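You operate a simulated robot arm through the tools that you are given. There is no shell and no other tool. Be economical: measure what you need, move in short steps, check, and stop when the job is done.

The job below is to be done with a simulated robot arm. You get a single attempt, and the scene is never put back.

Task
Dose 10 ml of dye into beaker C, then add water to its 60 mark.
Fine: one stroke of the doser; leave both spouts swung aside and the beaker on the green pad. Set down upright: what you pick out.

Only the result counts: the job must be done as asked and must still hold three seconds after the hand-in. Knocking over, shifting, dropping, spilling or breaking anything else fails it.

Robot
A 6-joint arm with a two-finger parallel gripper, fixed in place. Base frame: the origin is at the foot of the arm, x ahead of it, y to its left, z up. Units: m, rad, N and s.
With the tool pointing down near the work surface it reaches from about 0.18 to 0.76 m from the base axis. Its first joint turns from -2.897 to 2.897 rad. Payload 3.91 kg.
Tool frame: the origin (TCP) lies between the finger pads and is the grasp point; the fingertips stand 0.03 m ahead of it; z points along the fingers, y is the line along which they close. Largest opening 0.11 m; finger width 0.02, thickness 0.01; the body of the gripper, 0.048 by 0.112 m, starts 0.055 m behind the TCP.
Orientation is that of the tool frame in the base frame, as a unit quaternion [x, y, z, w]. With the fingers straight down and closing along the base's y, the tool's x points along the base's -x, its y along +y and its z along -z.

Tools
- The arm moves only by the tool step_arm. Its argument "motion" is a list of rows, each a list of 7 numbers: the opening, from 0 (shut) to 1 (fully open), then the shift along the tool's x, y, z in units of 400 mm (1.0 is 400 mm), then the turn, a rotation vector about the tool's x, y, z in units of 60 degrees (1.0 is 60 degrees). In form: [[jaw, x, y, z, wx, wy, wz], ...]. A call has 1 to 10 rows; each row is the pose to reach, as a shift and turn from the pose commanded when the call began, along the tool's axes at that moment. A call with a number of a shift or a turn outside -1 to 1 is refused whole. Rows are played at 5 a second. More than 0.05 m and 0.15 rad between two rows, or a gripper value outside its range, and nothing of the call is played. Where a pose cannot be reached the arm comes as near as it can. A force on the tool above 60 N (or 10 N above the force at the start of the call, whichever is more), or a blocked arm, ends the call early, and 0.2 s more pass. Each finger travels about 0.045 m/s and halts on what it meets, pressing with about 32 N; the grip force reading is that of the motor and also rises with nothing between the fingers. The clock runs only during rows and for 0.2 s after the last one: add rows that repeat a pose to give the fingers time. The reply holds the time, the measured pose of the TCP, the force on the tool along the base axes, the opening and the grip force, in the units named above and with some noise, with the torque about the TCP (base axes, N m) and any sound that the robot's microphone picked up.
- Cameras (640 x 400 px; columns grow to the right, rows downward): "scene" is fixed at [0.0485, 0.5011, 1.6971]; the picture's right is [-0.47, -0.88, 0.00], its down [-0.71, 0.38, -0.59] and it looks along [0.52, -0.28, -0.81] (base axes); focal length 318 px, centre (320, 200). "wrist" rides on the gripper at [0.071, 0.022, -0.107] in the tool frame; the picture's right is [-0.29, 0.96, 0.00], its down [-0.76, -0.23, -0.61] and it looks along [-0.58, -0.18, 0.79] (tool axes); focal length 243 px, centre (320, 200). There is no depth. A picture from a camera that has moved, and an enlarged one, comes with that camera's place and axes in the base frame and with its lens.
- get_image(camera): a new picture of that camera. The clock stands still meanwhile.
- slide_trunk(by): slides the trunk up (or, below 0, down) by that many m; the arm rides with it, the base frame stays. It gives what a move gives, with no picture.
- inspect(camera, box): a new picture of the part [left, top, right, bottom] of that camera's present view, enlarged. The clock stands still meanwhile.
- hand_in(): hands the job in; it is judged then, once.

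Go step by step. Nothing tells you positions but the pictures and the camera data: compare them with the known pose of the tool, close in by small moves and look again before you grip or let go. The budget is 120 turns and 68 pictures, counting those below and the enlarged ones. Unless the task says otherwise, let go and move clear before handing in, and close with one line.

The tools are called after "Emit:" by a JSON object that holds its "op" and its "data". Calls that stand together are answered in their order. step_arm: Moves the arm, as the interface text tells. Its arguments: {"type":"object","properties":{"motion":{"type":"array","items":{"type":"array","items":{"type":"number"}}}},"required":["motion"]} The other tools are called the same way: slide_trunk (by) slides the trunk up or down; get_image (camera) takes a picture; inspect (camera, box) takes an enlarged picture of a part of a camera's view; hand_in () hands the job in.

At the start:

```text
t: 0.0
tcp_pos: [0.3047, 0.1159, 1.3105]
tool_rot: [0.0, 1.0, 0.0, 0.0]
wrist_force: [-0.1, -0.1, 0.2]
torque: [0.03, 0.0, -0.01]
opening: 0.1098
finger_force: 0.1
trunk travel left (down, up): [-0.525, 0.065]
```

scene: 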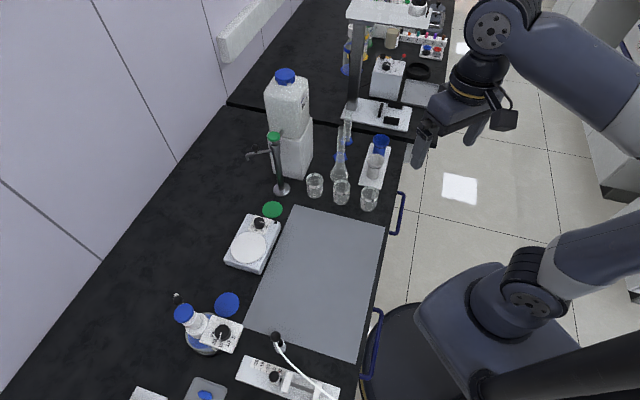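
wrist: 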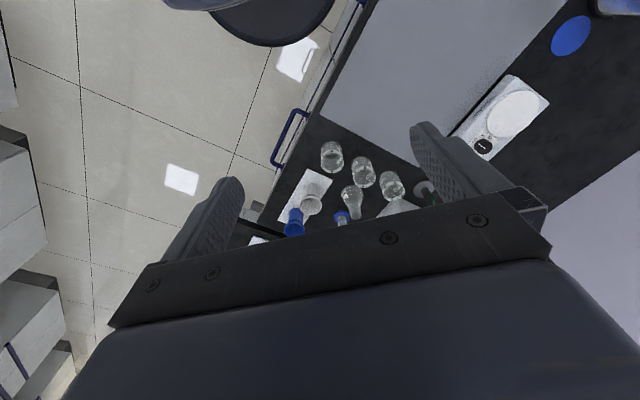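

I see a bench with three small beakers, a tap/carboy and a blue-topped bottle with a doser. I'll enlarge the regions to identify labels and parts.

Emit:
{"op": "inspect", "data": {"camera": "scene", "box": [230, 60, 420, 220]}}

Emit:
{"op": "inspect", "data": {"camera": "scene", "box": [130, 180, 390, 400]}}

```text
2.50 times, centred on (325, 140) of scene
camera zoom: at [0.0485, 0.5011, 1.6971], right [-0.47, -0.88, 0.0], down [-0.71, 0.38, -0.59], along [0.52, -0.28, -0.81], focal length 794 px, centre (308, 350)
```

zoom: 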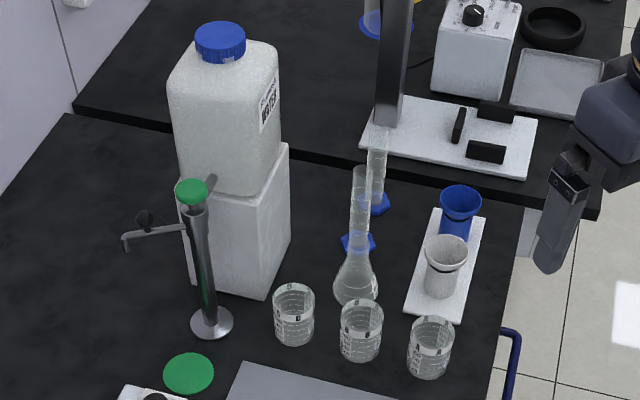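

```text
1.82 times, centred on (260, 290) of scene
camera zoom: at [0.0485, 0.5011, 1.6971], right [-0.47, -0.88, 0.0], down [-0.71, 0.38, -0.59], along [0.52, -0.28, -0.81], focal length 578 px, centre (429, 36)
```

zoom: 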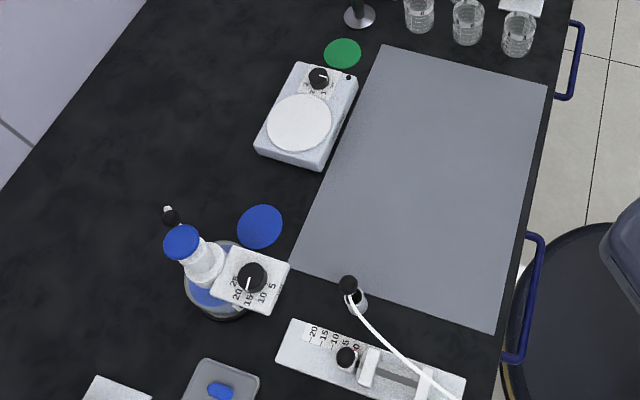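

Now I'll zoom further into the doser, the lower device and the tap, and the beakers' labels.

Emit:
{"op": "inspect", "data": {"camera": "scene", "box": [165, 280, 255, 365]}}

Emit:
{"op": "inspect", "data": {"camera": "scene", "box": [230, 320, 350, 400]}}

Emit:
{"op": "inspect", "data": {"camera": "scene", "box": [235, 120, 325, 220]}}

Emit:
{"op": "inspect", "data": {"camera": "scene", "box": [300, 160, 385, 215]}}

```text
4.71 times, centred on (210, 322) of scene
camera zoom: at [0.0485, 0.5011, 1.6971], right [-0.47, -0.88, 0.0], down [-0.71, 0.38, -0.59], along [0.52, -0.28, -0.81], focal length 1495 px, centre (838, -376)
```

zoom: 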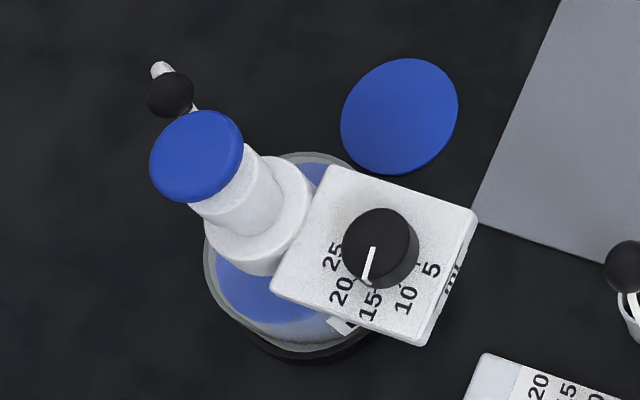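

```text
5.00 times, centred on (290, 360) of scene
camera zoom: at [0.0485, 0.5011, 1.6971], right [-0.47, -0.88, 0.0], down [-0.71, 0.38, -0.59], along [0.52, -0.28, -0.81], focal length 1588 px, centre (470, -600)
```

zoom: 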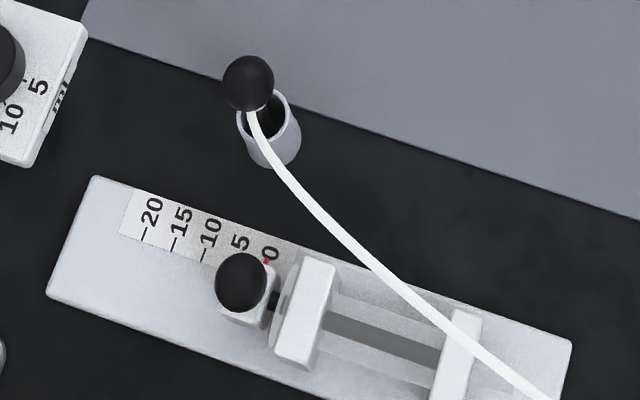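

```text
4.00 times, centred on (280, 170) of scene
camera zoom: at [0.0485, 0.5011, 1.6971], right [-0.47, -0.88, 0.0], down [-0.71, 0.38, -0.59], along [0.52, -0.28, -0.81], focal length 1270 px, centre (480, 320)
```

zoom: 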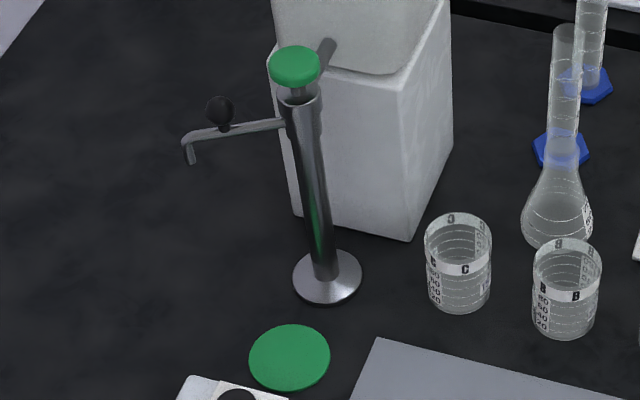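

```text
7.27 times, centred on (342, 188) of scene
camera zoom: at [0.0485, 0.5011, 1.6971], right [-0.47, -0.88, 0.0], down [-0.71, 0.38, -0.59], along [0.52, -0.28, -0.81], focal length 2310 px, centre (156, 291)
```

zoom: 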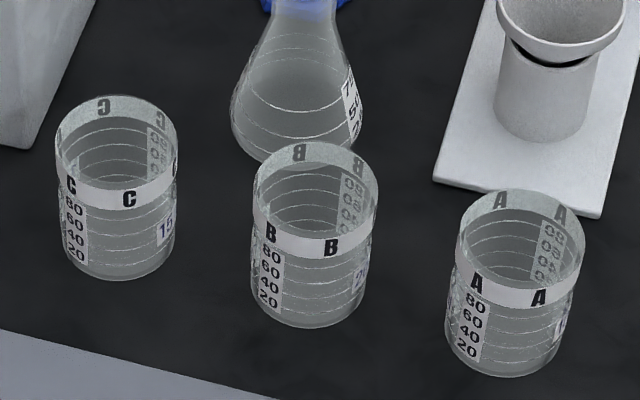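

The doser dial reads about 15 and must go to 10; the blue cap is its plunger, and the black balls are spout handles. I'll take a wrist closeup to fix the bench height.

Emit:
{"op": "inspect", "data": {"camera": "wrist", "box": [260, 120, 440, 240]}}

Emit:
{"op": "inspect", "data": {"camera": "wrist", "box": [440, 0, 640, 170]}}

```text
3.33 times, centred on (350, 180) of wrist
camera zoom: at [0.2325, 0.1377, 1.4165], right [0.29, 0.96, 0.0], down [0.76, -0.23, 0.61], along [0.58, -0.18, -0.79], focal length 809 px, centre (220, 267)
```

zoom: 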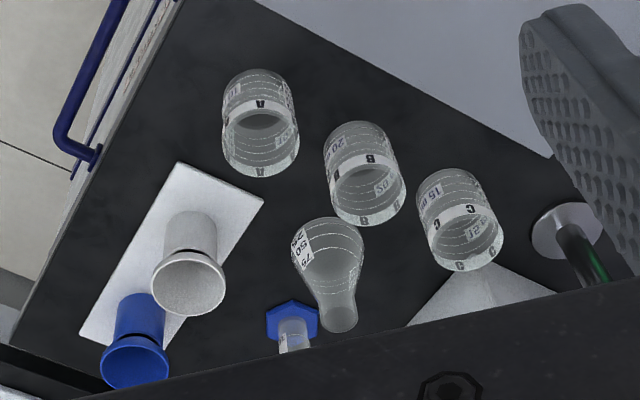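

```text
2.35 times, centred on (540, 85) of wrist
camera zoom: at [0.2325, 0.1377, 1.4165], right [0.29, 0.96, 0.0], down [0.76, -0.23, 0.61], along [0.58, -0.18, -0.79], focal length 571 px, centre (-198, 471)
```

zoom: 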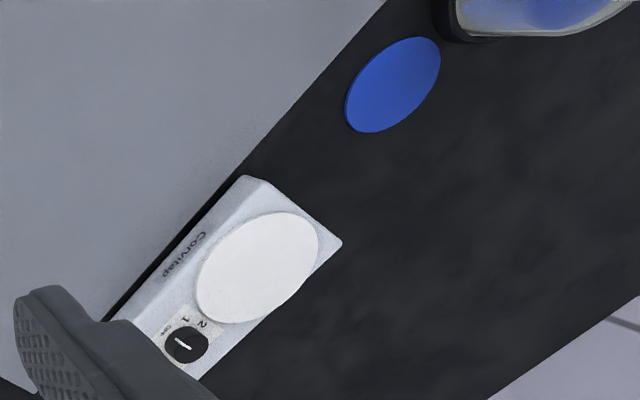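

Triangulating gives bench z≈0.859, beaker C ≈(0.615, 0.215), blue pad ≈(0.402, 0.587), green pad ≈(0.625, 0.362), and tap column ≈(0.687, 0.301). Next I'll lower the trunk a bit and turn the hand toward the doser for a close view.

Emit:
{"op": "slide_trunk", "data": {"by": -0.15}}

Emit:
{"op": "step_arm", "data": {"motion": [[1, 0.02, 0.09, 0, 0, 0, -0.12], [1, 0.04, 0.18, 0, 0, 0, -0.24], [1, 0.07, 0.27, 0, 0, 0, -0.36], [1, 0.1, 0.36, 0, 0, 0, -0.48], [1, 0.13, 0.45, 0, 0, 0, -0.6], [1, 0.16, 0.54, 0, 0, 0, -0.72], [1, 0.19, 0.63, 0, 0, 0, -0.84], [1, 0.21, 0.7, 0, 0, 0, -0.95], [1, 0.21, 0.74, 0, 0, 0, -1.0]]}}

Emit:
{"op": "get_image", "data": {"camera": "wrist"}}

```text
t: 1.8
tcp_pos: [0.3043, 0.1153, 1.1593]
tool_rot: [0.0, 1.0, 0.0, 0.0]
wrist_force: [-0.6, 0.3, -0.1]
torque: [0.0, -0.01, 0.0]
opening: 0.1098
finger_force: 0.1
trunk travel left (down, up): [-0.375, 0.215]
```

```text
t: 3.8
tcp_pos: [0.2208, 0.4119, 1.1597]
tool_rot: [-0.501, 0.866, 0.0, 0.0]
wrist_force: [0.0, -0.5, 0.3]
torque: [0.0, 0.0, 0.02]
opening: 0.11
finger_force: 0.0
trunk travel left (down, up): [-0.375, 0.215]
```

```text
57 pictures are left
camera wrist: at [0.1654, 0.3615, 1.2658], right [-0.69, 0.73, 0.0], down [0.58, 0.54, 0.61], along [0.44, 0.42, -0.79], focal length 243 px, centre (320, 200)
```

wrist: 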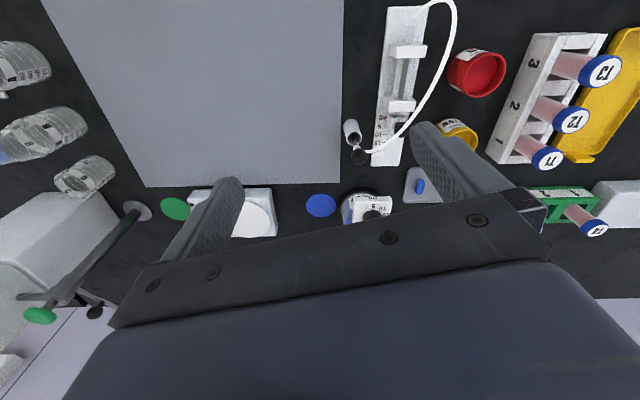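

The gripper hides the doser, so I'll move out and up to bring it into the clear part of the wrist picture.

Emit:
{"op": "step_arm", "data": {"motion": [[1, -0.1, 0, -0.06, 0, 0, 0], [1, -0.2, 0, -0.12, 0, 0, 0], [1, -0.3, 0, -0.18, 0, 0, 0], [1, -0.4, 0, -0.24, 0, 0, 0], [1, -0.45, 0, -0.25, 0, 0, 0]]}}

Emit:
{"op": "get_image", "data": {"camera": "wrist"}}

```text
t: 5.0
tcp_pos: [0.2652, 0.474, 1.1532]
tool_rot: [-0.5, 0.866, 0.001, 0.001]
wrist_force: [-0.1, 0.3, 0.7]
torque: [0.0, 0.01, 0.0]
opening: 0.1099
finger_force: 0.0
out of reach, approached as far as the arm can: row 1, 2, 3, 4, 5
trunk travel left (down, up): [-0.375, 0.215]
```

```text
56 pictures are left
camera wrist: at [0.21, 0.4218, 1.2609], right [-0.68, 0.73, 0.0], down [0.58, 0.54, 0.61], along [0.44, 0.42, -0.79], focal length 243 px, centre (320, 200)
```

wrist: 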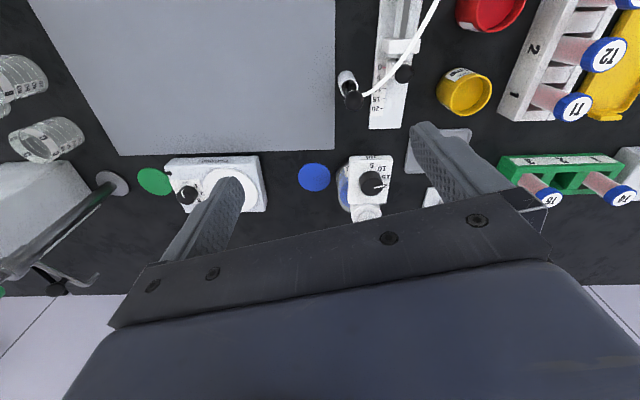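

At this trunk height the arm runs out of reach, so the trunk needs to go up. I'll raise it and then extend.

Emit:
{"op": "slide_trunk", "data": {"by": 0.2}}

Emit:
{"op": "step_arm", "data": {"motion": [[1, -0.06, 0, 0.1, 0, 0, 0], [1, -0.12, 0, 0.2, 0, 0, 0], [1, -0.2, 0, 0.25, 0, 0, 0], [1, -0.28, 0, 0.28, 0, 0, 0], [1, -0.28, 0, 0.28, 0, 0, 0]]}}

Emit:
{"op": "get_image", "data": {"camera": "wrist"}}

```text
t: 7.1
tcp_pos: [0.2645, 0.4716, 1.3544]
tool_rot: [-0.5, 0.866, 0.001, 0.002]
wrist_force: [-0.2, -0.2, 0.1]
torque: [-0.03, 0.0, -0.03]
opening: 0.1098
finger_force: 0.0
trunk travel left (down, up): [-0.575, 0.015]
```

```text
t: 8.3
tcp_pos: [0.3212, 0.568, 1.2409]
tool_rot: [-0.5, 0.866, 0.0, 0.001]
wrist_force: [0.3, 0.7, -0.1]
torque: [0.0, 0.0, -0.02]
opening: 0.1099
finger_force: 0.2
trunk travel left (down, up): [-0.575, 0.015]
```

```text
55 pictures are left
camera wrist: at [0.2662, 0.5186, 1.3487], right [-0.68, 0.73, 0.0], down [0.58, 0.54, 0.61], along [0.44, 0.42, -0.79], focal length 243 px, centre (320, 200)
```

wrist: 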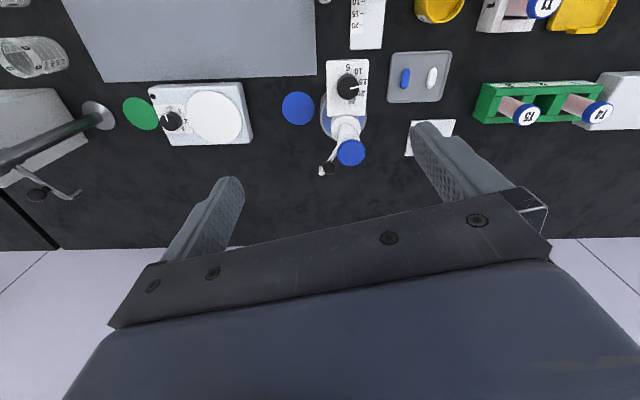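

Emit:
{"op": "inspect", "data": {"camera": "wrist", "box": [270, 50, 410, 190]}}

Emit:
{"op": "inspect", "data": {"camera": "wrist", "box": [0, 80, 170, 220]}}

```text
2.86 times, centred on (340, 120) of wrist
camera zoom: at [0.2662, 0.5186, 1.3487], right [-0.68, 0.73, 0.0], down [0.58, 0.54, 0.61], along [0.44, 0.42, -0.79], focal length 693 px, centre (263, 429)
```

zoom: 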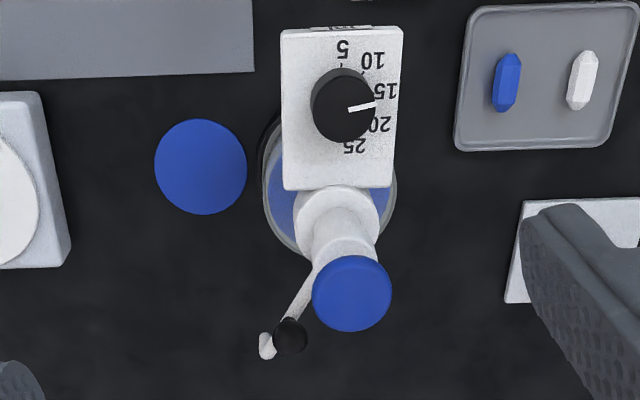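

```text
2.86 times, centred on (85, 150) of wrist
camera zoom: at [0.2662, 0.5186, 1.3487], right [-0.68, 0.73, 0.0], down [0.58, 0.54, 0.61], along [0.44, 0.42, -0.79], focal length 693 px, centre (991, 343)
```

zoom: 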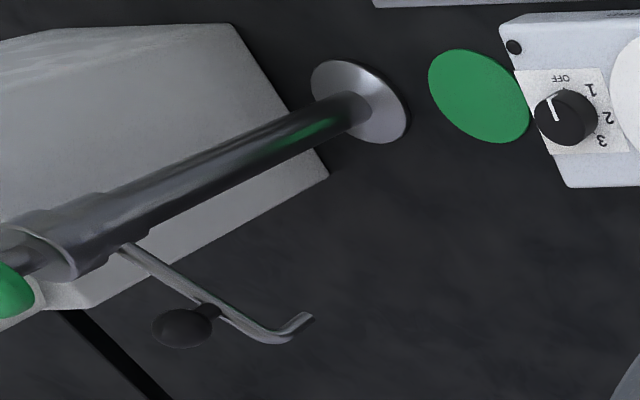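

Now well measured: dial knob ≈(0.298, 0.602, top 0.985), plunger cap ≈(0.345, 0.648, top 1.052), spout ball ≈(0.400, 0.663, 1.006). The dial is at 15. I'll position above the knob, turned to keep clear of the plunger, and look.

Emit:
{"op": "step_arm", "data": {"motion": [[0.55, -0.01, 0.02, 0.1, 0, 0, 0.12], [0.55, -0.02, 0.04, 0.2, 0, 0, 0.24], [0.55, -0.03, 0.06, 0.3, 0, 0, 0.36], [0.55, -0.04, 0.08, 0.36, 0, 0, 0.48], [0.55, -0.0445, 0.093, 0.4, 0, 0, 0.6], [0.55, -0.0445, 0.093, 0.4, 0, 0, 0.6]]}}

Emit:
{"op": "get_image", "data": {"camera": "wrist"}}

Emit:
{"op": "inspect", "data": {"camera": "scene", "box": [150, 260, 270, 360]}}

```text
t: 9.7
tcp_pos: [0.2958, 0.6026, 1.0814]
tool_rot: [-0.208, 0.978, 0.002, 0.001]
wrist_force: [-0.7, 0.3, 0.3]
torque: [-0.01, 0.0, -0.01]
opening: 0.0607
finger_force: 0.1
trunk travel left (down, up): [-0.575, 0.015]
```

```text
52 pictures are left
camera wrist: at [0.2224, 0.5943, 1.1894], right [-0.12, 0.99, 0.0], down [0.79, 0.1, 0.61], along [0.6, 0.08, -0.79], focal length 243 px, centre (320, 200)
```

wrist: 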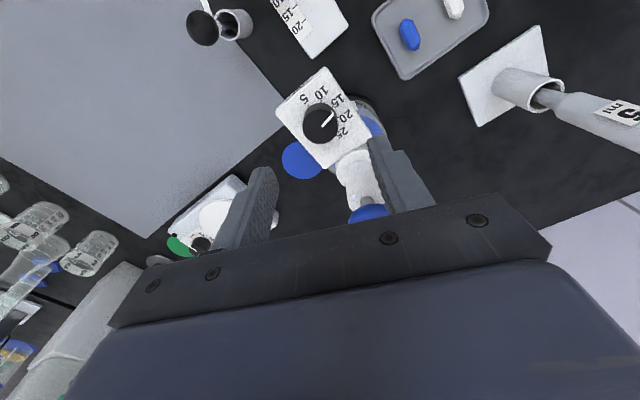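

```text
4.00 times, centred on (210, 310) of scene
camera zoom: at [0.0485, 0.5011, 1.6971], right [-0.47, -0.88, 0.0], down [-0.71, 0.38, -0.59], along [0.52, -0.28, -0.81], focal length 1270 px, centre (760, -240)
```

zoom: 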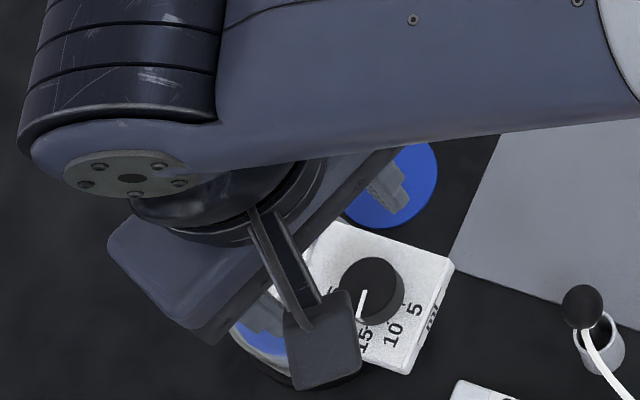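

The hand is right over the knob (≈0.295, 0.603). I'll zoom in to read the tick angles.

Emit:
{"op": "inspect", "data": {"camera": "wrist", "box": [270, 60, 380, 180]}}

```text
3.33 times, centred on (325, 120) of wrist
camera zoom: at [0.2224, 0.5943, 1.1894], right [-0.12, 0.99, 0.0], down [0.79, 0.1, 0.61], along [0.6, 0.08, -0.79], focal length 809 px, centre (303, 467)
```

zoom: 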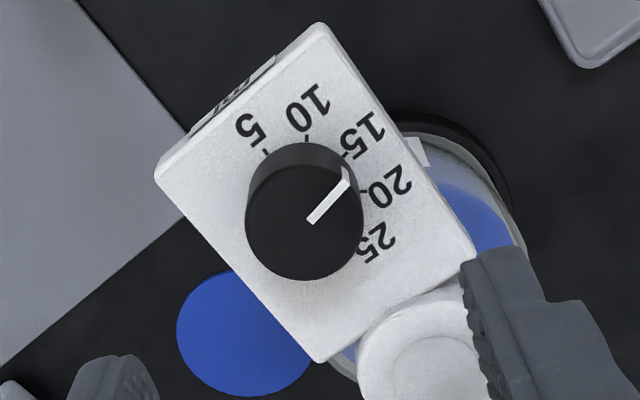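

The tick spacing is about 40°, with 10 lying 40° counter-clockwise (from above) of 15. I'll descend over the knob and close.

Emit:
{"op": "step_arm", "data": {"motion": [[0.55, 0, 0, 0.08, 0, 0, 0], [0.55, 0, 0, 0.15, 0, 0, 0], [0.55, 0, 0, 0.195, 0, 0, 0], [0.55, 0, 0, 0.195, 0, 0, 0], [0.2, 0, 0, 0.195, 0, 0, 0], [0.2, 0, 0, 0.195, 0, 0, 0], [0.2, 0, 0, 0.195, 0, 0, 0], [0.2, 0, 0, 0.195, 0, 0, 0]]}}

```text
t: 11.5
tcp_pos: [0.2982, 0.6035, 1.0039]
tool_rot: [-0.207, 0.978, 0.0, 0.0]
wrist_force: [2.6, -8.1, -0.6]
torque: [-0.4, 0.04, -0.03]
opening: 0.0303
finger_force: 45.0
trunk travel left (down, up): [-0.575, 0.015]
```

The knob is held at 0.030 m. Now I'll turn it +40°.

Emit:
{"op": "step_arm", "data": {"motion": [[0.2, 0, 0, 0.195, 0, 0, -0.11], [0.2, 0, 0, 0.195, 0, 0, -0.22], [0.2, 0, 0, 0.195, 0, 0, -0.33], [0.2, 0, 0, 0.195, 0, 0, -0.44], [0.2, 0, 0, 0.195, 0, 0, -0.56], [0.2, 0, 0, 0.195, 0, 0, -0.667], [0.2, 0, 0, 0.195, 0, 0, -0.667]]}}

```text
refused: row 1 steps farther than a row can; nothing moved
```

Emit:
{"op": "step_arm", "data": {"motion": [[0.2, 0, 0, 0, 0, 0, -0.11], [0.2, 0, 0, 0, 0, 0, -0.22], [0.2, 0, 0, 0, 0, 0, -0.33], [0.2, 0, 0, 0, 0, 0, -0.44], [0.2, 0, 0, 0, 0, 0, -0.56], [0.2, 0, 0, 0, 0, 0, -0.667], [0.2, 0, 0, 0, 0, 0, -0.667]]}}

Emit:
{"op": "inspect", "data": {"camera": "wrist", "box": [240, 0, 440, 180]}}

```text
t: 13.1
tcp_pos: [0.2985, 0.6026, 1.004]
tool_rot: [-0.532, 0.847, 0.0, 0.001]
wrist_force: [8.3, -18.7, -8.6]
torque: [-0.62, -0.28, -0.01]
opening: 0.03
finger_force: 45.1
trunk travel left (down, up): [-0.575, 0.015]
```

```text
2.22 times, centred on (340, 90) of wrist
camera zoom: at [0.2482, 0.5483, 1.1112], right [-0.73, 0.68, 0.0], down [0.54, 0.58, 0.61], along [0.41, 0.45, -0.79], focal length 539 px, centre (276, 444)
```

zoom: 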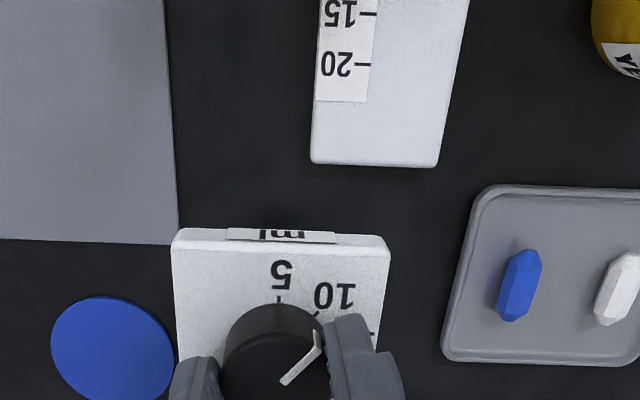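

The pointer appears to aim at 10. I'll open, rise and verify.

Emit:
{"op": "step_arm", "data": {"motion": [[0.5, 0, 0, 0, 0, 0, 0], [0.5, 0, 0, 0, 0, 0, 0], [0.5, 0, 0, -0.06, 0, 0, 0], [0.5, 0, 0, -0.16, 0, 0, 0], [0.5, 0, 0, -0.25, 0, 0, 0]]}}

Emit:
{"op": "inspect", "data": {"camera": "wrist", "box": [260, 60, 400, 180]}}

```text
t: 14.3
tcp_pos: [0.2974, 0.6024, 1.1044]
tool_rot: [-0.53, 0.848, 0.0, 0.0]
wrist_force: [1.2, -0.2, 0.9]
torque: [-0.01, -0.04, -0.01]
opening: 0.0548
finger_force: 0.1
trunk travel left (down, up): [-0.575, 0.015]
```

```text
3.33 times, centred on (330, 120) of wrist
camera zoom: at [0.2473, 0.5487, 1.2122], right [-0.73, 0.68, 0.0], down [0.54, 0.58, 0.61], along [0.41, 0.45, -0.79], focal length 809 px, centre (287, 467)
```

zoom: 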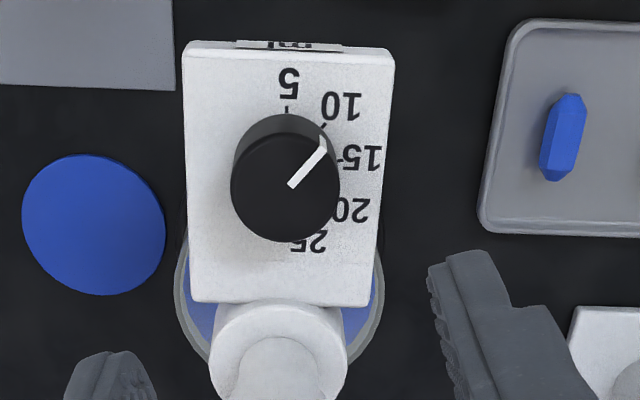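

The dial pointer sits on 10. Next I'll go toward beaker C, with the jaw opening fully on the way.

Emit:
{"op": "step_arm", "data": {"motion": [[0.8, 0.045, -0.1, 0, 0, 0, 0.05], [0.9, 0.09, -0.2, 0, 0, 0, 0.1], [0.9, 0.137, -0.3, 0, 0, 0, 0.15], [0.9, 0.183, -0.4, 0, 0, 0, 0.2], [0.9, 0.229, -0.5, 0, 0, 0, 0.25], [0.9, 0.275, -0.6, 0, 0, 0, 0.3], [0.9, 0.32, -0.7, 0, 0, 0, 0.35], [0.9, 0.365, -0.797, 0, 0, 0, 0.383], [0.9, 0.365, -0.797, 0, 0, 0, 0.383]]}}

Emit:
{"op": "get_image", "data": {"camera": "wrist"}}

```text
t: 16.3
tcp_pos: [0.5179, 0.3325, 1.1055]
tool_rot: [-0.35, 0.937, 0.001, 0.001]
wrist_force: [-0.2, -1.1, 0.0]
torque: [0.02, -0.02, -0.02]
opening: 0.0992
finger_force: 0.0
trunk travel left (down, up): [-0.575, 0.015]
```

```text
47 pictures are left
camera wrist: at [0.4498, 0.3017, 1.2121], right [-0.41, 0.91, 0.0], down [0.72, 0.32, 0.61], along [0.56, 0.25, -0.79], focal length 243 px, centre (320, 200)
```

wrist: 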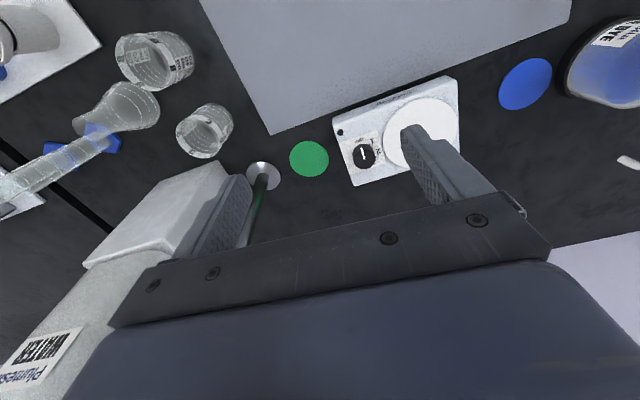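

Predicted positions of C, the green pad and the tap base match this picture. I'll move above C with a 15° backward lean, then look before descending.

Emit:
{"op": "step_arm", "data": {"motion": [[1, 0.002, -0.09, 0, 0, -0.06, 0], [1, 0.004, -0.18, 0, 0, -0.12, 0], [1, 0.006, -0.27, 0, 0, -0.18, 0], [1, 0.01, -0.36, 0, 0, -0.25, 0], [1, 0.01, -0.381, 0, 0, -0.25, 0], [1, 0.01, -0.381, 0, 0, -0.25, 0]]}}

Emit:
{"op": "get_image", "data": {"camera": "wrist"}}

Emit:
{"op": "get_image", "data": {"camera": "scene"}}

```text
t: 17.7
tcp_pos: [0.6168, 0.2139, 1.1025]
tool_rot: [-0.347, 0.928, 0.047, 0.124]
wrist_force: [-0.7, 0.2, 0.3]
torque: [0.01, -0.03, 0.02]
opening: 0.1102
finger_force: 0.1
trunk travel left (down, up): [-0.575, 0.015]
```

```text
46 pictures are left
camera wrist: at [0.5292, 0.1679, 1.1878], right [-0.42, 0.91, 0.08], down [0.58, 0.2, 0.79], along [0.7, 0.37, -0.61], focal length 243 px, centre (320, 200)
```

wrist: 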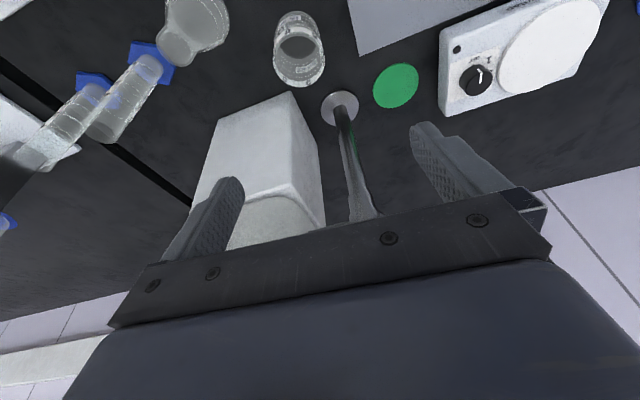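

```text
45 pictures are left
```

scene: 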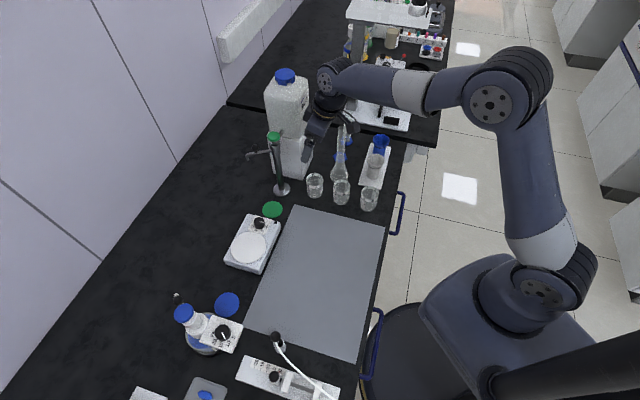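

Beaker C is centred between the fingers. I'll descend to grasp height, straight down.

Emit:
{"op": "step_arm", "data": {"motion": [[1, 0.028, -0.007, 0.106, 0, 0, 0], [1, 0.056, -0.007, 0.21, 0, 0, 0], [1, 0.084, -0.007, 0.315, 0, 0, 0], [1, 0.107, -0.007, 0.4, 0, 0, 0], [1, 0.128, -0.007, 0.477, 0, 0, 0], [1, 0.128, -0.007, 0.477, 0, 0, 0]]}}

Emit:
{"op": "get_image", "data": {"camera": "wrist"}}

```text
t: 19.1
tcp_pos: [0.6182, 0.2124, 0.9053]
tool_rot: [-0.347, 0.929, 0.047, 0.123]
wrist_force: [-0.3, -1.1, -0.1]
torque: [-0.03, 0.03, 0.05]
opening: 0.1098
finger_force: 0.0
trunk travel left (down, up): [-0.575, 0.015]
```

```text
44 pictures are left
camera wrist: at [0.5307, 0.1656, 0.9908], right [-0.42, 0.91, 0.08], down [0.59, 0.2, 0.79], along [0.7, 0.37, -0.61], focal length 243 px, centre (320, 200)
```

wrist: 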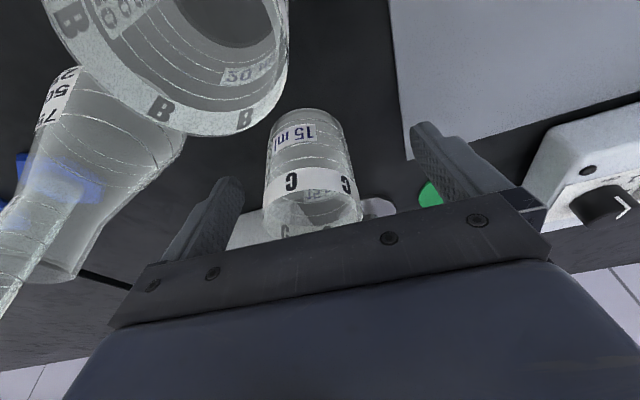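

The beaker sits between the fingers. I'll close on it.

Emit:
{"op": "step_arm", "data": {"motion": [[0.6, 0, 0, 0, 0, 0, 0], [0.4, 0, 0, 0, 0, 0, 0], [0.4, 0, 0, 0, 0, 0, 0], [0.4, 0, 0, 0, 0, 0, 0], [0.4, 0, 0, 0, 0, 0, 0]]}}

```text
t: 20.3
tcp_pos: [0.6176, 0.2126, 0.9066]
tool_rot: [-0.347, 0.928, 0.047, 0.123]
wrist_force: [-0.4, 0.1, 0.8]
torque: [-0.06, -0.03, -0.04]
opening: 0.051
finger_force: 32.6
trunk travel left (down, up): [-0.575, 0.015]
```

Beaker C is held. I'll lift it straight up 0.15 m and start toward the blue pad, yawing so the hand will stay on the side away from the doser.

Emit:
{"op": "step_arm", "data": {"motion": [[0.4, -0.02, 0, -0.075, 0, 0, 0], [0.4, -0.045, 0, -0.17, 0, 0, 0], [0.4, -0.07, 0, -0.265, 0, 0, 0], [0.4, -0.097, 0, -0.362, 0, 0, 0]]}}

Emit:
{"op": "step_arm", "data": {"motion": [[0.4, -0.015, 0.08, 0.004, -0.024, 0, -0.09], [0.4, -0.03, 0.17, 0.009, -0.05, 0, -0.19], [0.4, -0.048, 0.26, 0.013, -0.08, 0, -0.3], [0.4, -0.065, 0.35, 0.018, -0.11, 0, -0.41], [0.4, -0.084, 0.44, 0.022, -0.14, 0, -0.52], [0.4, -0.101, 0.53, 0.027, -0.1705, 0, -0.636], [0.4, -0.101, 0.53, 0.027, -0.1705, 0, -0.636]]}}

Emit:
{"op": "get_image", "data": {"camera": "wrist"}}

```text
t: 21.3
tcp_pos: [0.6197, 0.2129, 1.0568]
tool_rot: [-0.346, 0.929, 0.047, 0.123]
wrist_force: [-0.7, 0.0, -1.3]
torque: [0.02, -0.02, 0.02]
opening: 0.0511
finger_force: 31.9
trunk travel left (down, up): [-0.575, 0.015]
```

```text
t: 22.9
tcp_pos: [0.5112, 0.4035, 1.0562]
tool_rot: [-0.641, 0.756, 0.085, 0.101]
wrist_force: [0.0, -0.9, -1.0]
torque: [-0.05, 0.0, -0.01]
opening: 0.0507
finger_force: 32.2
trunk travel left (down, up): [-0.575, 0.015]
```

```text
43 pictures are left
camera wrist: at [0.4746, 0.3108, 1.1421], right [-0.9, 0.43, 0.08], down [0.32, 0.53, 0.79], along [0.3, 0.73, -0.61], focal length 243 px, centre (320, 200)
```

wrist: 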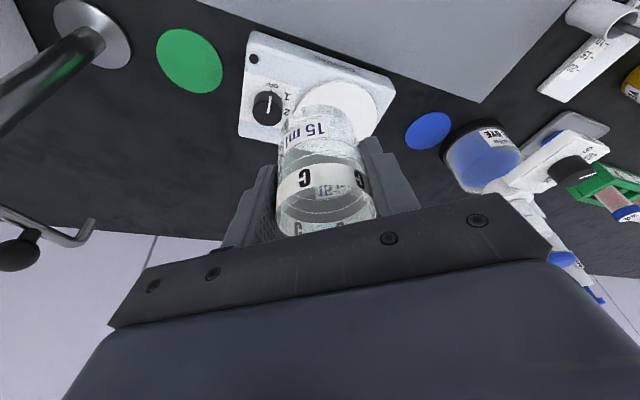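

Good grip and clearance. Second half of the move brings the beaker over the blue pad.

Emit:
{"op": "step_arm", "data": {"motion": [[0.4, -0.05, 0.045, 0.013, -0.024, 0, -0.09], [0.4, -0.11, 0.095, 0.028, -0.05, 0, -0.18], [0.4, -0.17, 0.145, 0.045, -0.075, 0, -0.28], [0.4, -0.23, 0.2, 0.06, -0.1, 0, -0.38], [0.4, -0.29, 0.25, 0.077, -0.125, 0, -0.47], [0.4, -0.345, 0.3, 0.092, -0.15, 0, -0.56], [0.4, -0.393, 0.345, 0.105, -0.1705, 0, -0.636], [0.4, -0.393, 0.345, 0.105, -0.1705, 0, -0.636]]}}

Emit:
{"op": "get_image", "data": {"camera": "wrist"}}

Emit:
{"op": "inspect", "data": {"camera": "scene", "box": [130, 220, 290, 370]}}

```text
t: 24.7
tcp_pos: [0.4034, 0.5865, 1.0554]
tool_rot: [0.859, -0.495, -0.114, -0.066]
wrist_force: [0.6, 0.5, -0.6]
torque: [-0.02, 0.0, -0.02]
opening: 0.0502
finger_force: 32.3
trunk travel left (down, up): [-0.575, 0.015]
```

```text
42 pictures are left
camera wrist: at [0.4319, 0.492, 1.1419], right [-0.97, -0.24, 0.07], down [-0.09, 0.61, 0.79], along [-0.23, 0.75, -0.62], focal length 243 px, centre (320, 200)
```

wrist: 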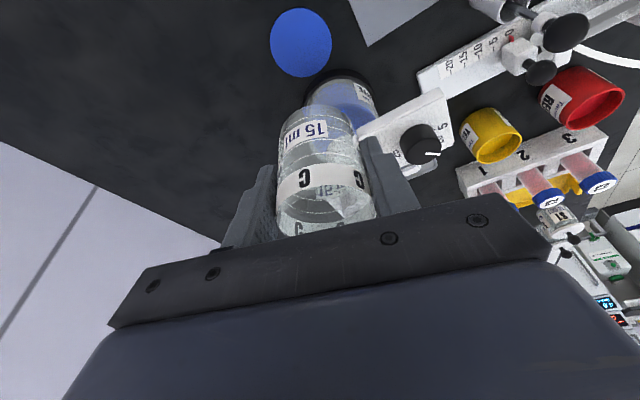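

```text
2.67 times, centred on (210, 295) of scene
camera zoom: at [0.0485, 0.5011, 1.6971], right [-0.47, -0.88, 0.0], down [-0.71, 0.38, -0.59], along [0.52, -0.28, -0.81], focal length 847 px, centre (613, -53)
```

zoom: 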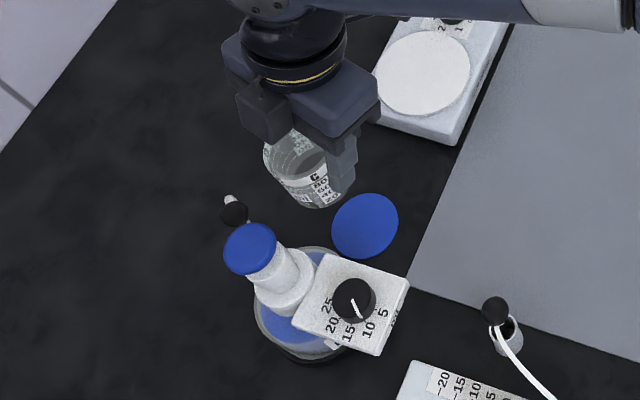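

The beaker is over the pad (pad ≈(0.404, 0.5865)). I'll lower it straight down to just above contact.

Emit:
{"op": "step_arm", "data": {"motion": [[0.4, 0.024, 0, 0.09, 0, 0, 0], [0.4, 0.048, 0, 0.18, 0, 0, 0], [0.4, 0.072, 0, 0.27, 0, 0, 0], [0.4, 0.088, 0, 0.33, 0, 0, 0], [0.4, 0.0945, 0, 0.352, 0, 0, 0], [0.4, 0.0945, 0, 0.352, 0, 0, 0]]}}

Emit:
{"op": "inspect", "data": {"camera": "scene", "box": [150, 240, 270, 350]}}

```text
t: 26.1
tcp_pos: [0.4007, 0.5854, 0.9107]
tool_rot: [0.859, -0.495, -0.114, -0.068]
wrist_force: [-1.0, 0.2, 3.9]
torque: [0.0, 0.14, -0.02]
opening: 0.0503
finger_force: 31.6
trunk travel left (down, up): [-0.575, 0.015]
```

```text
3.64 times, centred on (210, 295) of scene
camera zoom: at [0.0485, 0.5011, 1.6971], right [-0.47, -0.88, 0.0], down [-0.71, 0.38, -0.59], along [0.52, -0.28, -0.81], focal length 1155 px, centre (720, -146)
```

zoom: 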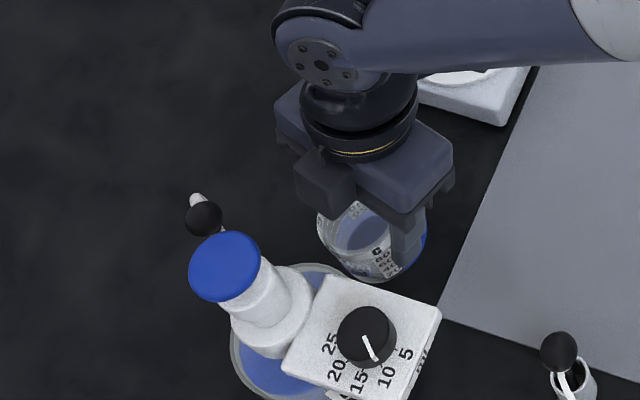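

Contact with the pad is felt. I'll release with a small opening and back out along the tool axis.

Emit:
{"op": "step_arm", "data": {"motion": [[0.55, 0, 0, 0, 0, 0, 0], [0.62, 0, 0, 0, 0, 0, 0], [0.65, 0, 0, 0, 0, 0, 0]]}}

Emit:
{"op": "get_image", "data": {"camera": "wrist"}}

```text
t: 26.9
tcp_pos: [0.402, 0.5849, 0.9085]
tool_rot: [0.859, -0.495, -0.113, -0.066]
wrist_force: [0.6, 0.0, -0.2]
torque: [0.02, 0.0, 0.0]
opening: 0.0716
finger_force: 0.0
trunk travel left (down, up): [-0.575, 0.015]
```

```text
39 pictures are left
camera wrist: at [0.4308, 0.491, 0.9939], right [-0.97, -0.24, 0.07], down [-0.09, 0.61, 0.79], along [-0.23, 0.75, -0.61], focal length 243 px, centre (320, 200)
```

wrist: 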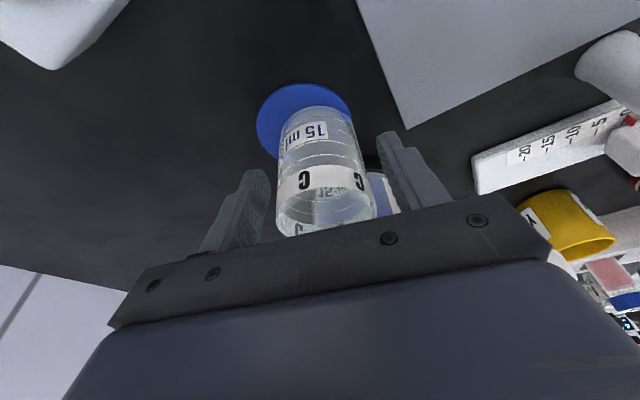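

Beaker C stands on the blue pad, upright. I'll back off along the tool axis and straighten the hand.

Emit:
{"op": "step_arm", "data": {"motion": [[0.65, 0, 0, -0.08, 0, 0, 0], [0.65, 0, 0, -0.18, 0, 0, 0], [0.65, 0, 0, -0.3, 0, 0, 0], [0.65, 0, 0, -0.42, 0, 0, 0], [0.6, 0, 0, -0.52, 0, 0.08, 0], [0.4, 0, 0, -0.6, 0, 0.17, 0], [0.3, 0, 0, -0.6, 0, 0.25, 0], [0.3, 0, 0, -0.6, 0, 0.25, 0]]}}

Emit:
{"op": "get_image", "data": {"camera": "wrist"}}

Emit:
{"op": "inspect", "data": {"camera": "scene", "box": [150, 240, 270, 350]}}

```text
t: 28.7
tcp_pos: [0.4335, 0.5289, 1.1404]
tool_rot: [0.866, -0.5, 0.001, -0.001]
wrist_force: [-0.3, 0.2, -0.4]
torque: [-0.04, -0.01, 0.03]
opening: 0.0328
finger_force: 0.1
trunk travel left (down, up): [-0.575, 0.015]
```

```text
38 pictures are left
camera wrist: at [0.4496, 0.4569, 1.2477], right [-0.97, -0.23, 0.0], down [-0.18, 0.77, 0.61], along [-0.14, 0.59, -0.79], focal length 243 px, centre (320, 200)
```

wrist: 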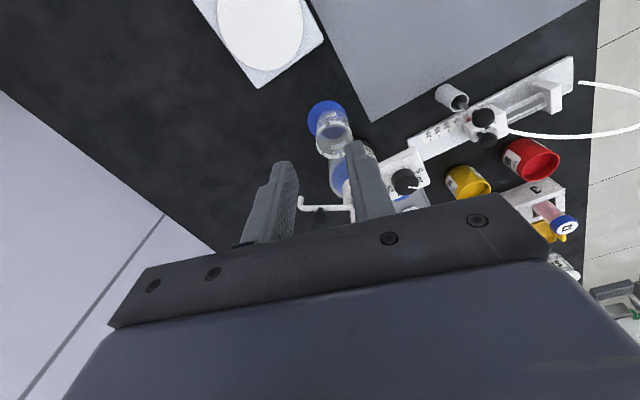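

```text
3.64 times, centred on (210, 295) of scene
camera zoom: at [0.0485, 0.5011, 1.6971], right [-0.47, -0.88, 0.0], down [-0.71, 0.38, -0.59], along [0.52, -0.28, -0.81], focal length 1155 px, centre (720, -146)
```

zoom: 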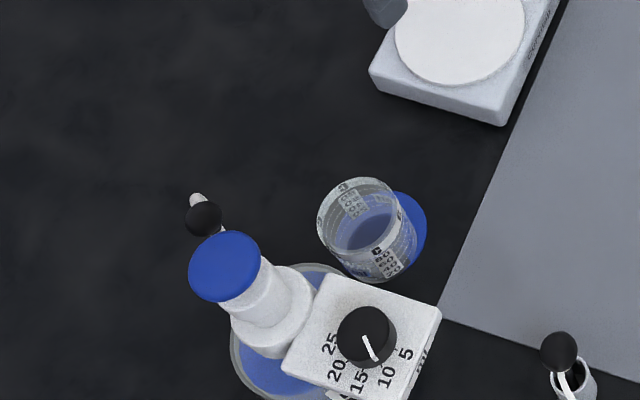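

The beaker stands ~1 cm toward the doser from pad centre, which is still under the spout's sweep radius. I'll refine the spout ball and outlet positions from this view.

Emit:
{"op": "inspect", "data": {"camera": "wrist", "box": [270, 80, 430, 240]}}

```text
2.50 times, centred on (350, 160) of wrist
camera zoom: at [0.4496, 0.4569, 1.2477], right [-0.97, -0.23, 0.0], down [-0.18, 0.77, 0.61], along [-0.14, 0.59, -0.79], focal length 606 px, centre (245, 300)
```

zoom: 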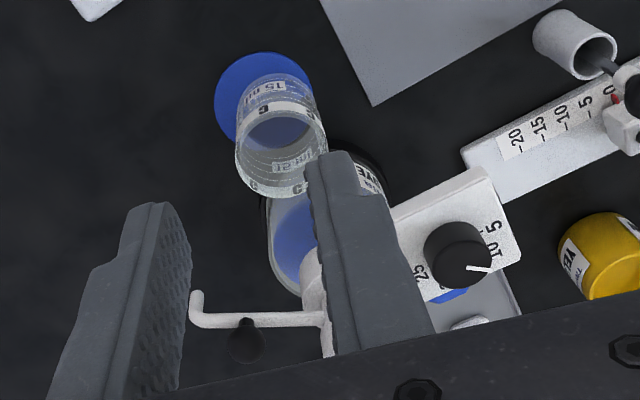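

Spout ball confirmed at (0.400, 0.663, 1.006), outlet radius ≈0.083. I'll move the hand above the ball, with fingers set to straddle it across the swing direction.

Emit:
{"op": "step_arm", "data": {"motion": [[0.3, -0.04, -0.01, 0.0, 0, 0, -0.12], [0.3, -0.08, -0.02, 0.0, 0, 0, -0.24], [0.3, -0.12, -0.03, 0.03, 0, 0, -0.36], [0.3, -0.17, -0.045, 0.06, 0, 0, -0.48], [0.3, -0.21, -0.06, 0.08, 0, 0, -0.6], [0.3, -0.25, -0.07, 0.1, 0, 0, -0.72], [0.3, -0.29, -0.083, 0.1, 0, 0, -0.84], [0.3, -0.332, -0.095, 0.1, 0, 0, -0.96], [0.3, -0.332, -0.095, 0.1, 0, 0, -1.0], [0.3, -0.332, -0.095, 0.1, 0, 0, -1.0]]}}

Emit:
{"op": "get_image", "data": {"camera": "wrist"}}

```text
t: 30.9
tcp_pos: [0.3684, 0.5988, 1.1158]
tool_rot: [1.0, 0.001, 0.001, -0.002]
wrist_force: [0.4, -0.2, 0.2]
torque: [0.01, 0.0, -0.02]
opening: 0.0331
finger_force: 0.0
out of reach, approached as far as the arm can: row 3, 4, 5, 6, 7, 8, 9, 10
trunk travel left (down, up): [-0.575, 0.015]
```

```text
35 pictures are left
camera wrist: at [0.4393, 0.5781, 1.2238], right [-0.29, -0.96, 0.0], down [-0.76, 0.23, 0.61], along [-0.58, 0.18, -0.79], focal length 243 px, centre (320, 200)
```

wrist: 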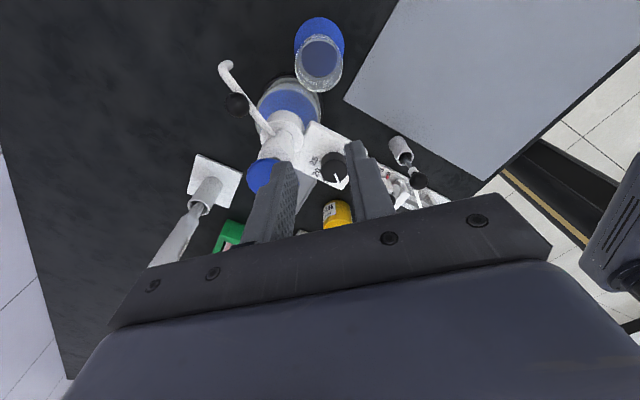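

Straight down isn't reachable out there (arm limit ≈0.74 m at this height), so I'll roll the hand 30° so the tips point outward (+y), keeping the hand clear of the plunger.

Emit:
{"op": "step_arm", "data": {"motion": [[0.3, 0.01, 0, 0, 0.1, 0, 0], [0.3, 0.02, 0, 0, 0.2, 0, 0], [0.3, 0.03, 0, 0, 0.3, 0, 0], [0.3, 0.045, -0.01, 0, 0.4, 0, 0], [0.3, 0.065, -0.025, 0.01, 0.5, 0, 0], [0.3, 0.079, -0.042, 0.04, 0.5, 0, 0], [0.3, 0.079, -0.042, 0.04, 0.5, 0, 0]]}}

Emit:
{"op": "get_image", "data": {"camera": "wrist"}}

```text
t: 32.5
tcp_pos: [0.399, 0.6154, 1.099]
tool_rot: [0.966, 0.0, 0.001, -0.26]
wrist_force: [0.2, 0.3, -0.8]
torque: [0.0, -0.01, 0.01]
opening: 0.0331
finger_force: 0.1
trunk travel left (down, up): [-0.575, 0.015]
```

```text
34 pictures are left
camera wrist: at [0.4701, 0.5436, 1.1813], right [-0.29, -0.83, -0.48], down [-0.76, -0.11, 0.64], along [-0.58, 0.55, -0.6], focal length 243 px, centre (320, 200)
```

wrist: 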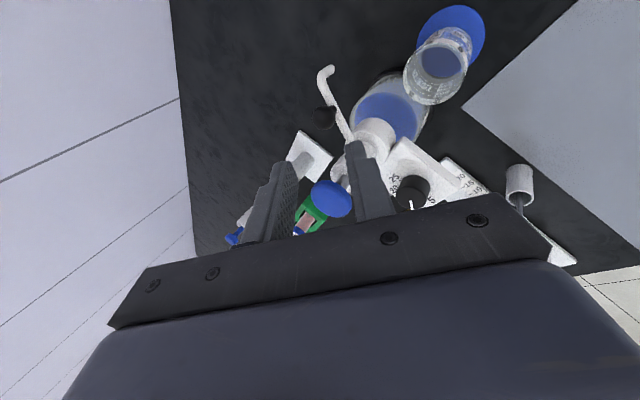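

The ball projects exactly where expected, in line with the fingers. I'll advance to straddle it.

Emit:
{"op": "step_arm", "data": {"motion": [[0.3, 0.0025, 0.0135, 0.06, 0, 0, 0], [0.3, 0.0025, 0.0135, 0.13, 0, 0, 0], [0.3, 0.0025, 0.0135, 0.19, 0, 0, 0], [0.3, 0.0025, 0.0135, 0.22, 0, 0, 0], [0.3, 0.0025, 0.0135, 0.22, 0, 0, 0]]}}

Emit:
{"op": "get_image", "data": {"camera": "wrist"}}

Emit:
{"op": "inspect", "data": {"camera": "scene", "box": [150, 240, 270, 350]}}

```text
t: 33.7
tcp_pos: [0.4012, 0.6545, 1.0205]
tool_rot: [0.966, 0.001, 0.001, -0.259]
wrist_force: [-0.5, 0.2, -0.5]
torque: [0.0, 0.01, -0.02]
opening: 0.0334
finger_force: 0.1
trunk travel left (down, up): [-0.575, 0.015]
```

```text
33 pictures are left
camera wrist: at [0.4701, 0.5843, 1.1032], right [-0.29, -0.83, -0.48], down [-0.76, -0.11, 0.64], along [-0.58, 0.55, -0.6], focal length 243 px, centre (320, 200)
```

wrist: 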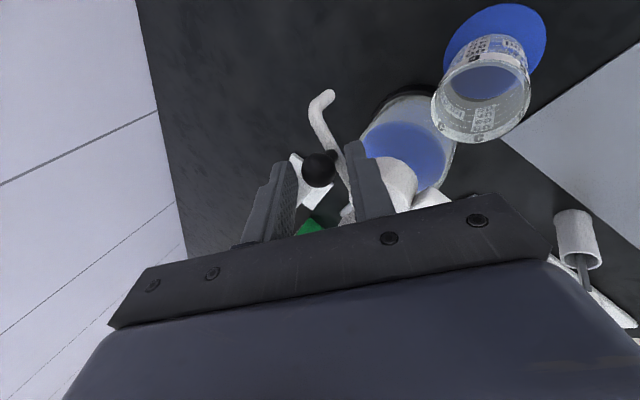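

```text
3.64 times, centred on (210, 295) of scene
camera zoom: at [0.0485, 0.5011, 1.6971], right [-0.47, -0.88, 0.0], down [-0.71, 0.38, -0.59], along [0.52, -0.28, -0.81], focal length 1155 px, centre (720, -146)
```

zoom: 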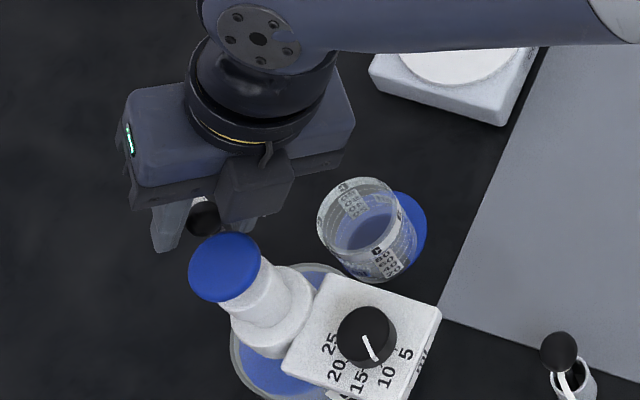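

The ball is between the fingers. I'll narrow the jaws a little and sweep the spout along its arc toward the beaker.

Emit:
{"op": "step_arm", "data": {"motion": [[0.2, 0, 0, 0, 0, 0, 0], [0.2, 0, 0, 0, 0, 0, 0], [0.2, 0.0035, 0.0266, -0.0154, 0, 0.04, 0.07], [0.2, 0, 0.0522, -0.03, 0, 0.08, 0.14], [0.2, -0.0125, 0.0769, -0.0444, 0, 0.125, 0.215], [0.2, -0.03, 0.0992, -0.0573, 0, 0.17, 0.29], [0.2, -0.05, 0.1154, -0.0666, 0, 0.21, 0.36], [0.2, -0.0575, 0.119, -0.0688, 0, 0.25, 0.433], [0.2, -0.0575, 0.119, -0.0688, 0, 0.25, 0.433]]}}

Emit:
{"op": "get_image", "data": {"camera": "wrist"}}

Emit:
{"op": "inspect", "data": {"camera": "scene", "box": [150, 240, 270, 350]}}

```text
t: 35.7
tcp_pos: [0.3776, 0.6031, 1.0208]
tool_rot: [0.932, -0.25, 0.068, -0.252]
wrist_force: [2.6, 6.9, 2.1]
torque: [0.1, -0.06, 0.03]
opening: 0.0259
finger_force: 3.4
trunk travel left (down, up): [-0.575, 0.015]
```

```text
31 pictures are left
camera wrist: at [0.4021, 0.5046, 1.1034], right [-0.66, -0.57, -0.48], down [-0.71, 0.29, 0.64], along [-0.23, 0.77, -0.6], focal length 243 px, centre (320, 200)
```

wrist: 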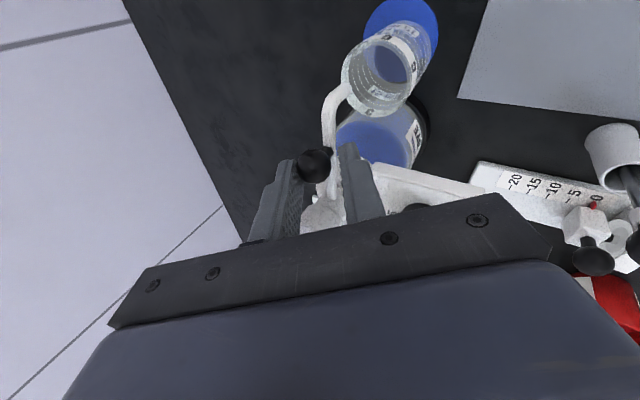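

```text
3.64 times, centred on (210, 295) of scene
camera zoom: at [0.0485, 0.5011, 1.6971], right [-0.47, -0.88, 0.0], down [-0.71, 0.38, -0.59], along [0.52, -0.28, -0.81], focal length 1155 px, centre (720, -146)
```

zoom: 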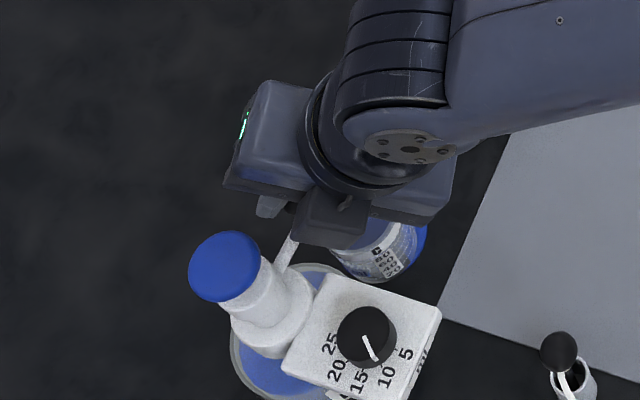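

The spout has swung to roughly -49°. I'll zoom to verify the outlet is over the beaker mouth.

Emit:
{"op": "inspect", "data": {"camera": "wrist", "box": [270, 0, 460, 200]}}

```text
2.00 times, centred on (365, 100) of wrist
camera zoom: at [0.4021, 0.5046, 1.1034], right [-0.66, -0.57, -0.48], down [-0.71, 0.29, 0.64], along [-0.23, 0.77, -0.6], focal length 485 px, centre (230, 400)
```

zoom: 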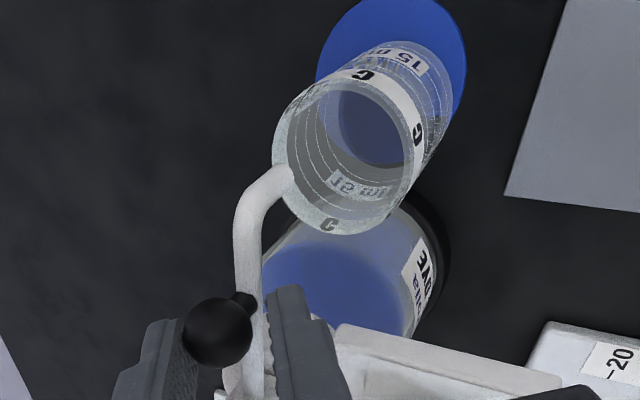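

The outlet is inside the mouth, about 9 mm off centre; I'll nudge it a few mm further and then open the jaws.

Emit:
{"op": "step_arm", "data": {"motion": [[0.2, -0.005, 0.013, -0.007, 0, 0, 0], [0.2, -0.005, 0.013, -0.007, 0, 0, 0], [0.32, -0.005, 0.013, -0.007, 0, 0, 0], [0.35, -0.005, 0.01, -0.007, 0, 0, 0], [0.35, -0.005, 0.01, -0.007, 0, 0, 0]]}}

Emit:
{"op": "inspect", "data": {"camera": "wrist", "box": [270, 0, 460, 200]}}

```text
t: 36.9
tcp_pos: [0.3711, 0.5976, 1.0206]
tool_rot: [0.933, -0.25, 0.066, -0.25]
wrist_force: [1.1, 2.1, 0.2]
torque: [0.0, 0.0, 0.02]
opening: 0.0391
finger_force: 0.4
trunk travel left (down, up): [-0.575, 0.015]
```

```text
2.00 times, centred on (365, 100) of wrist
camera zoom: at [0.3975, 0.5, 1.1026], right [-0.67, -0.57, -0.48], down [-0.71, 0.29, 0.64], along [-0.23, 0.77, -0.6], focal length 485 px, centre (230, 400)
```

zoom: 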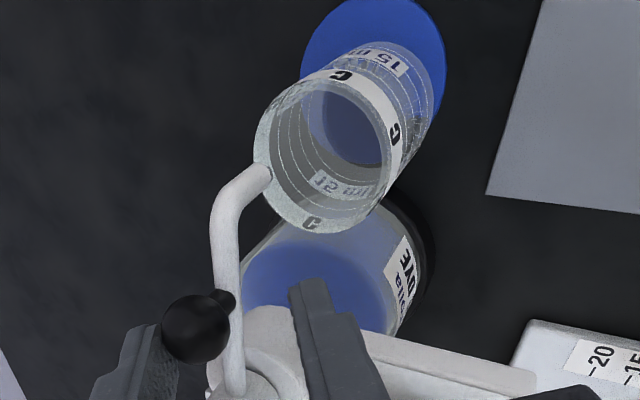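

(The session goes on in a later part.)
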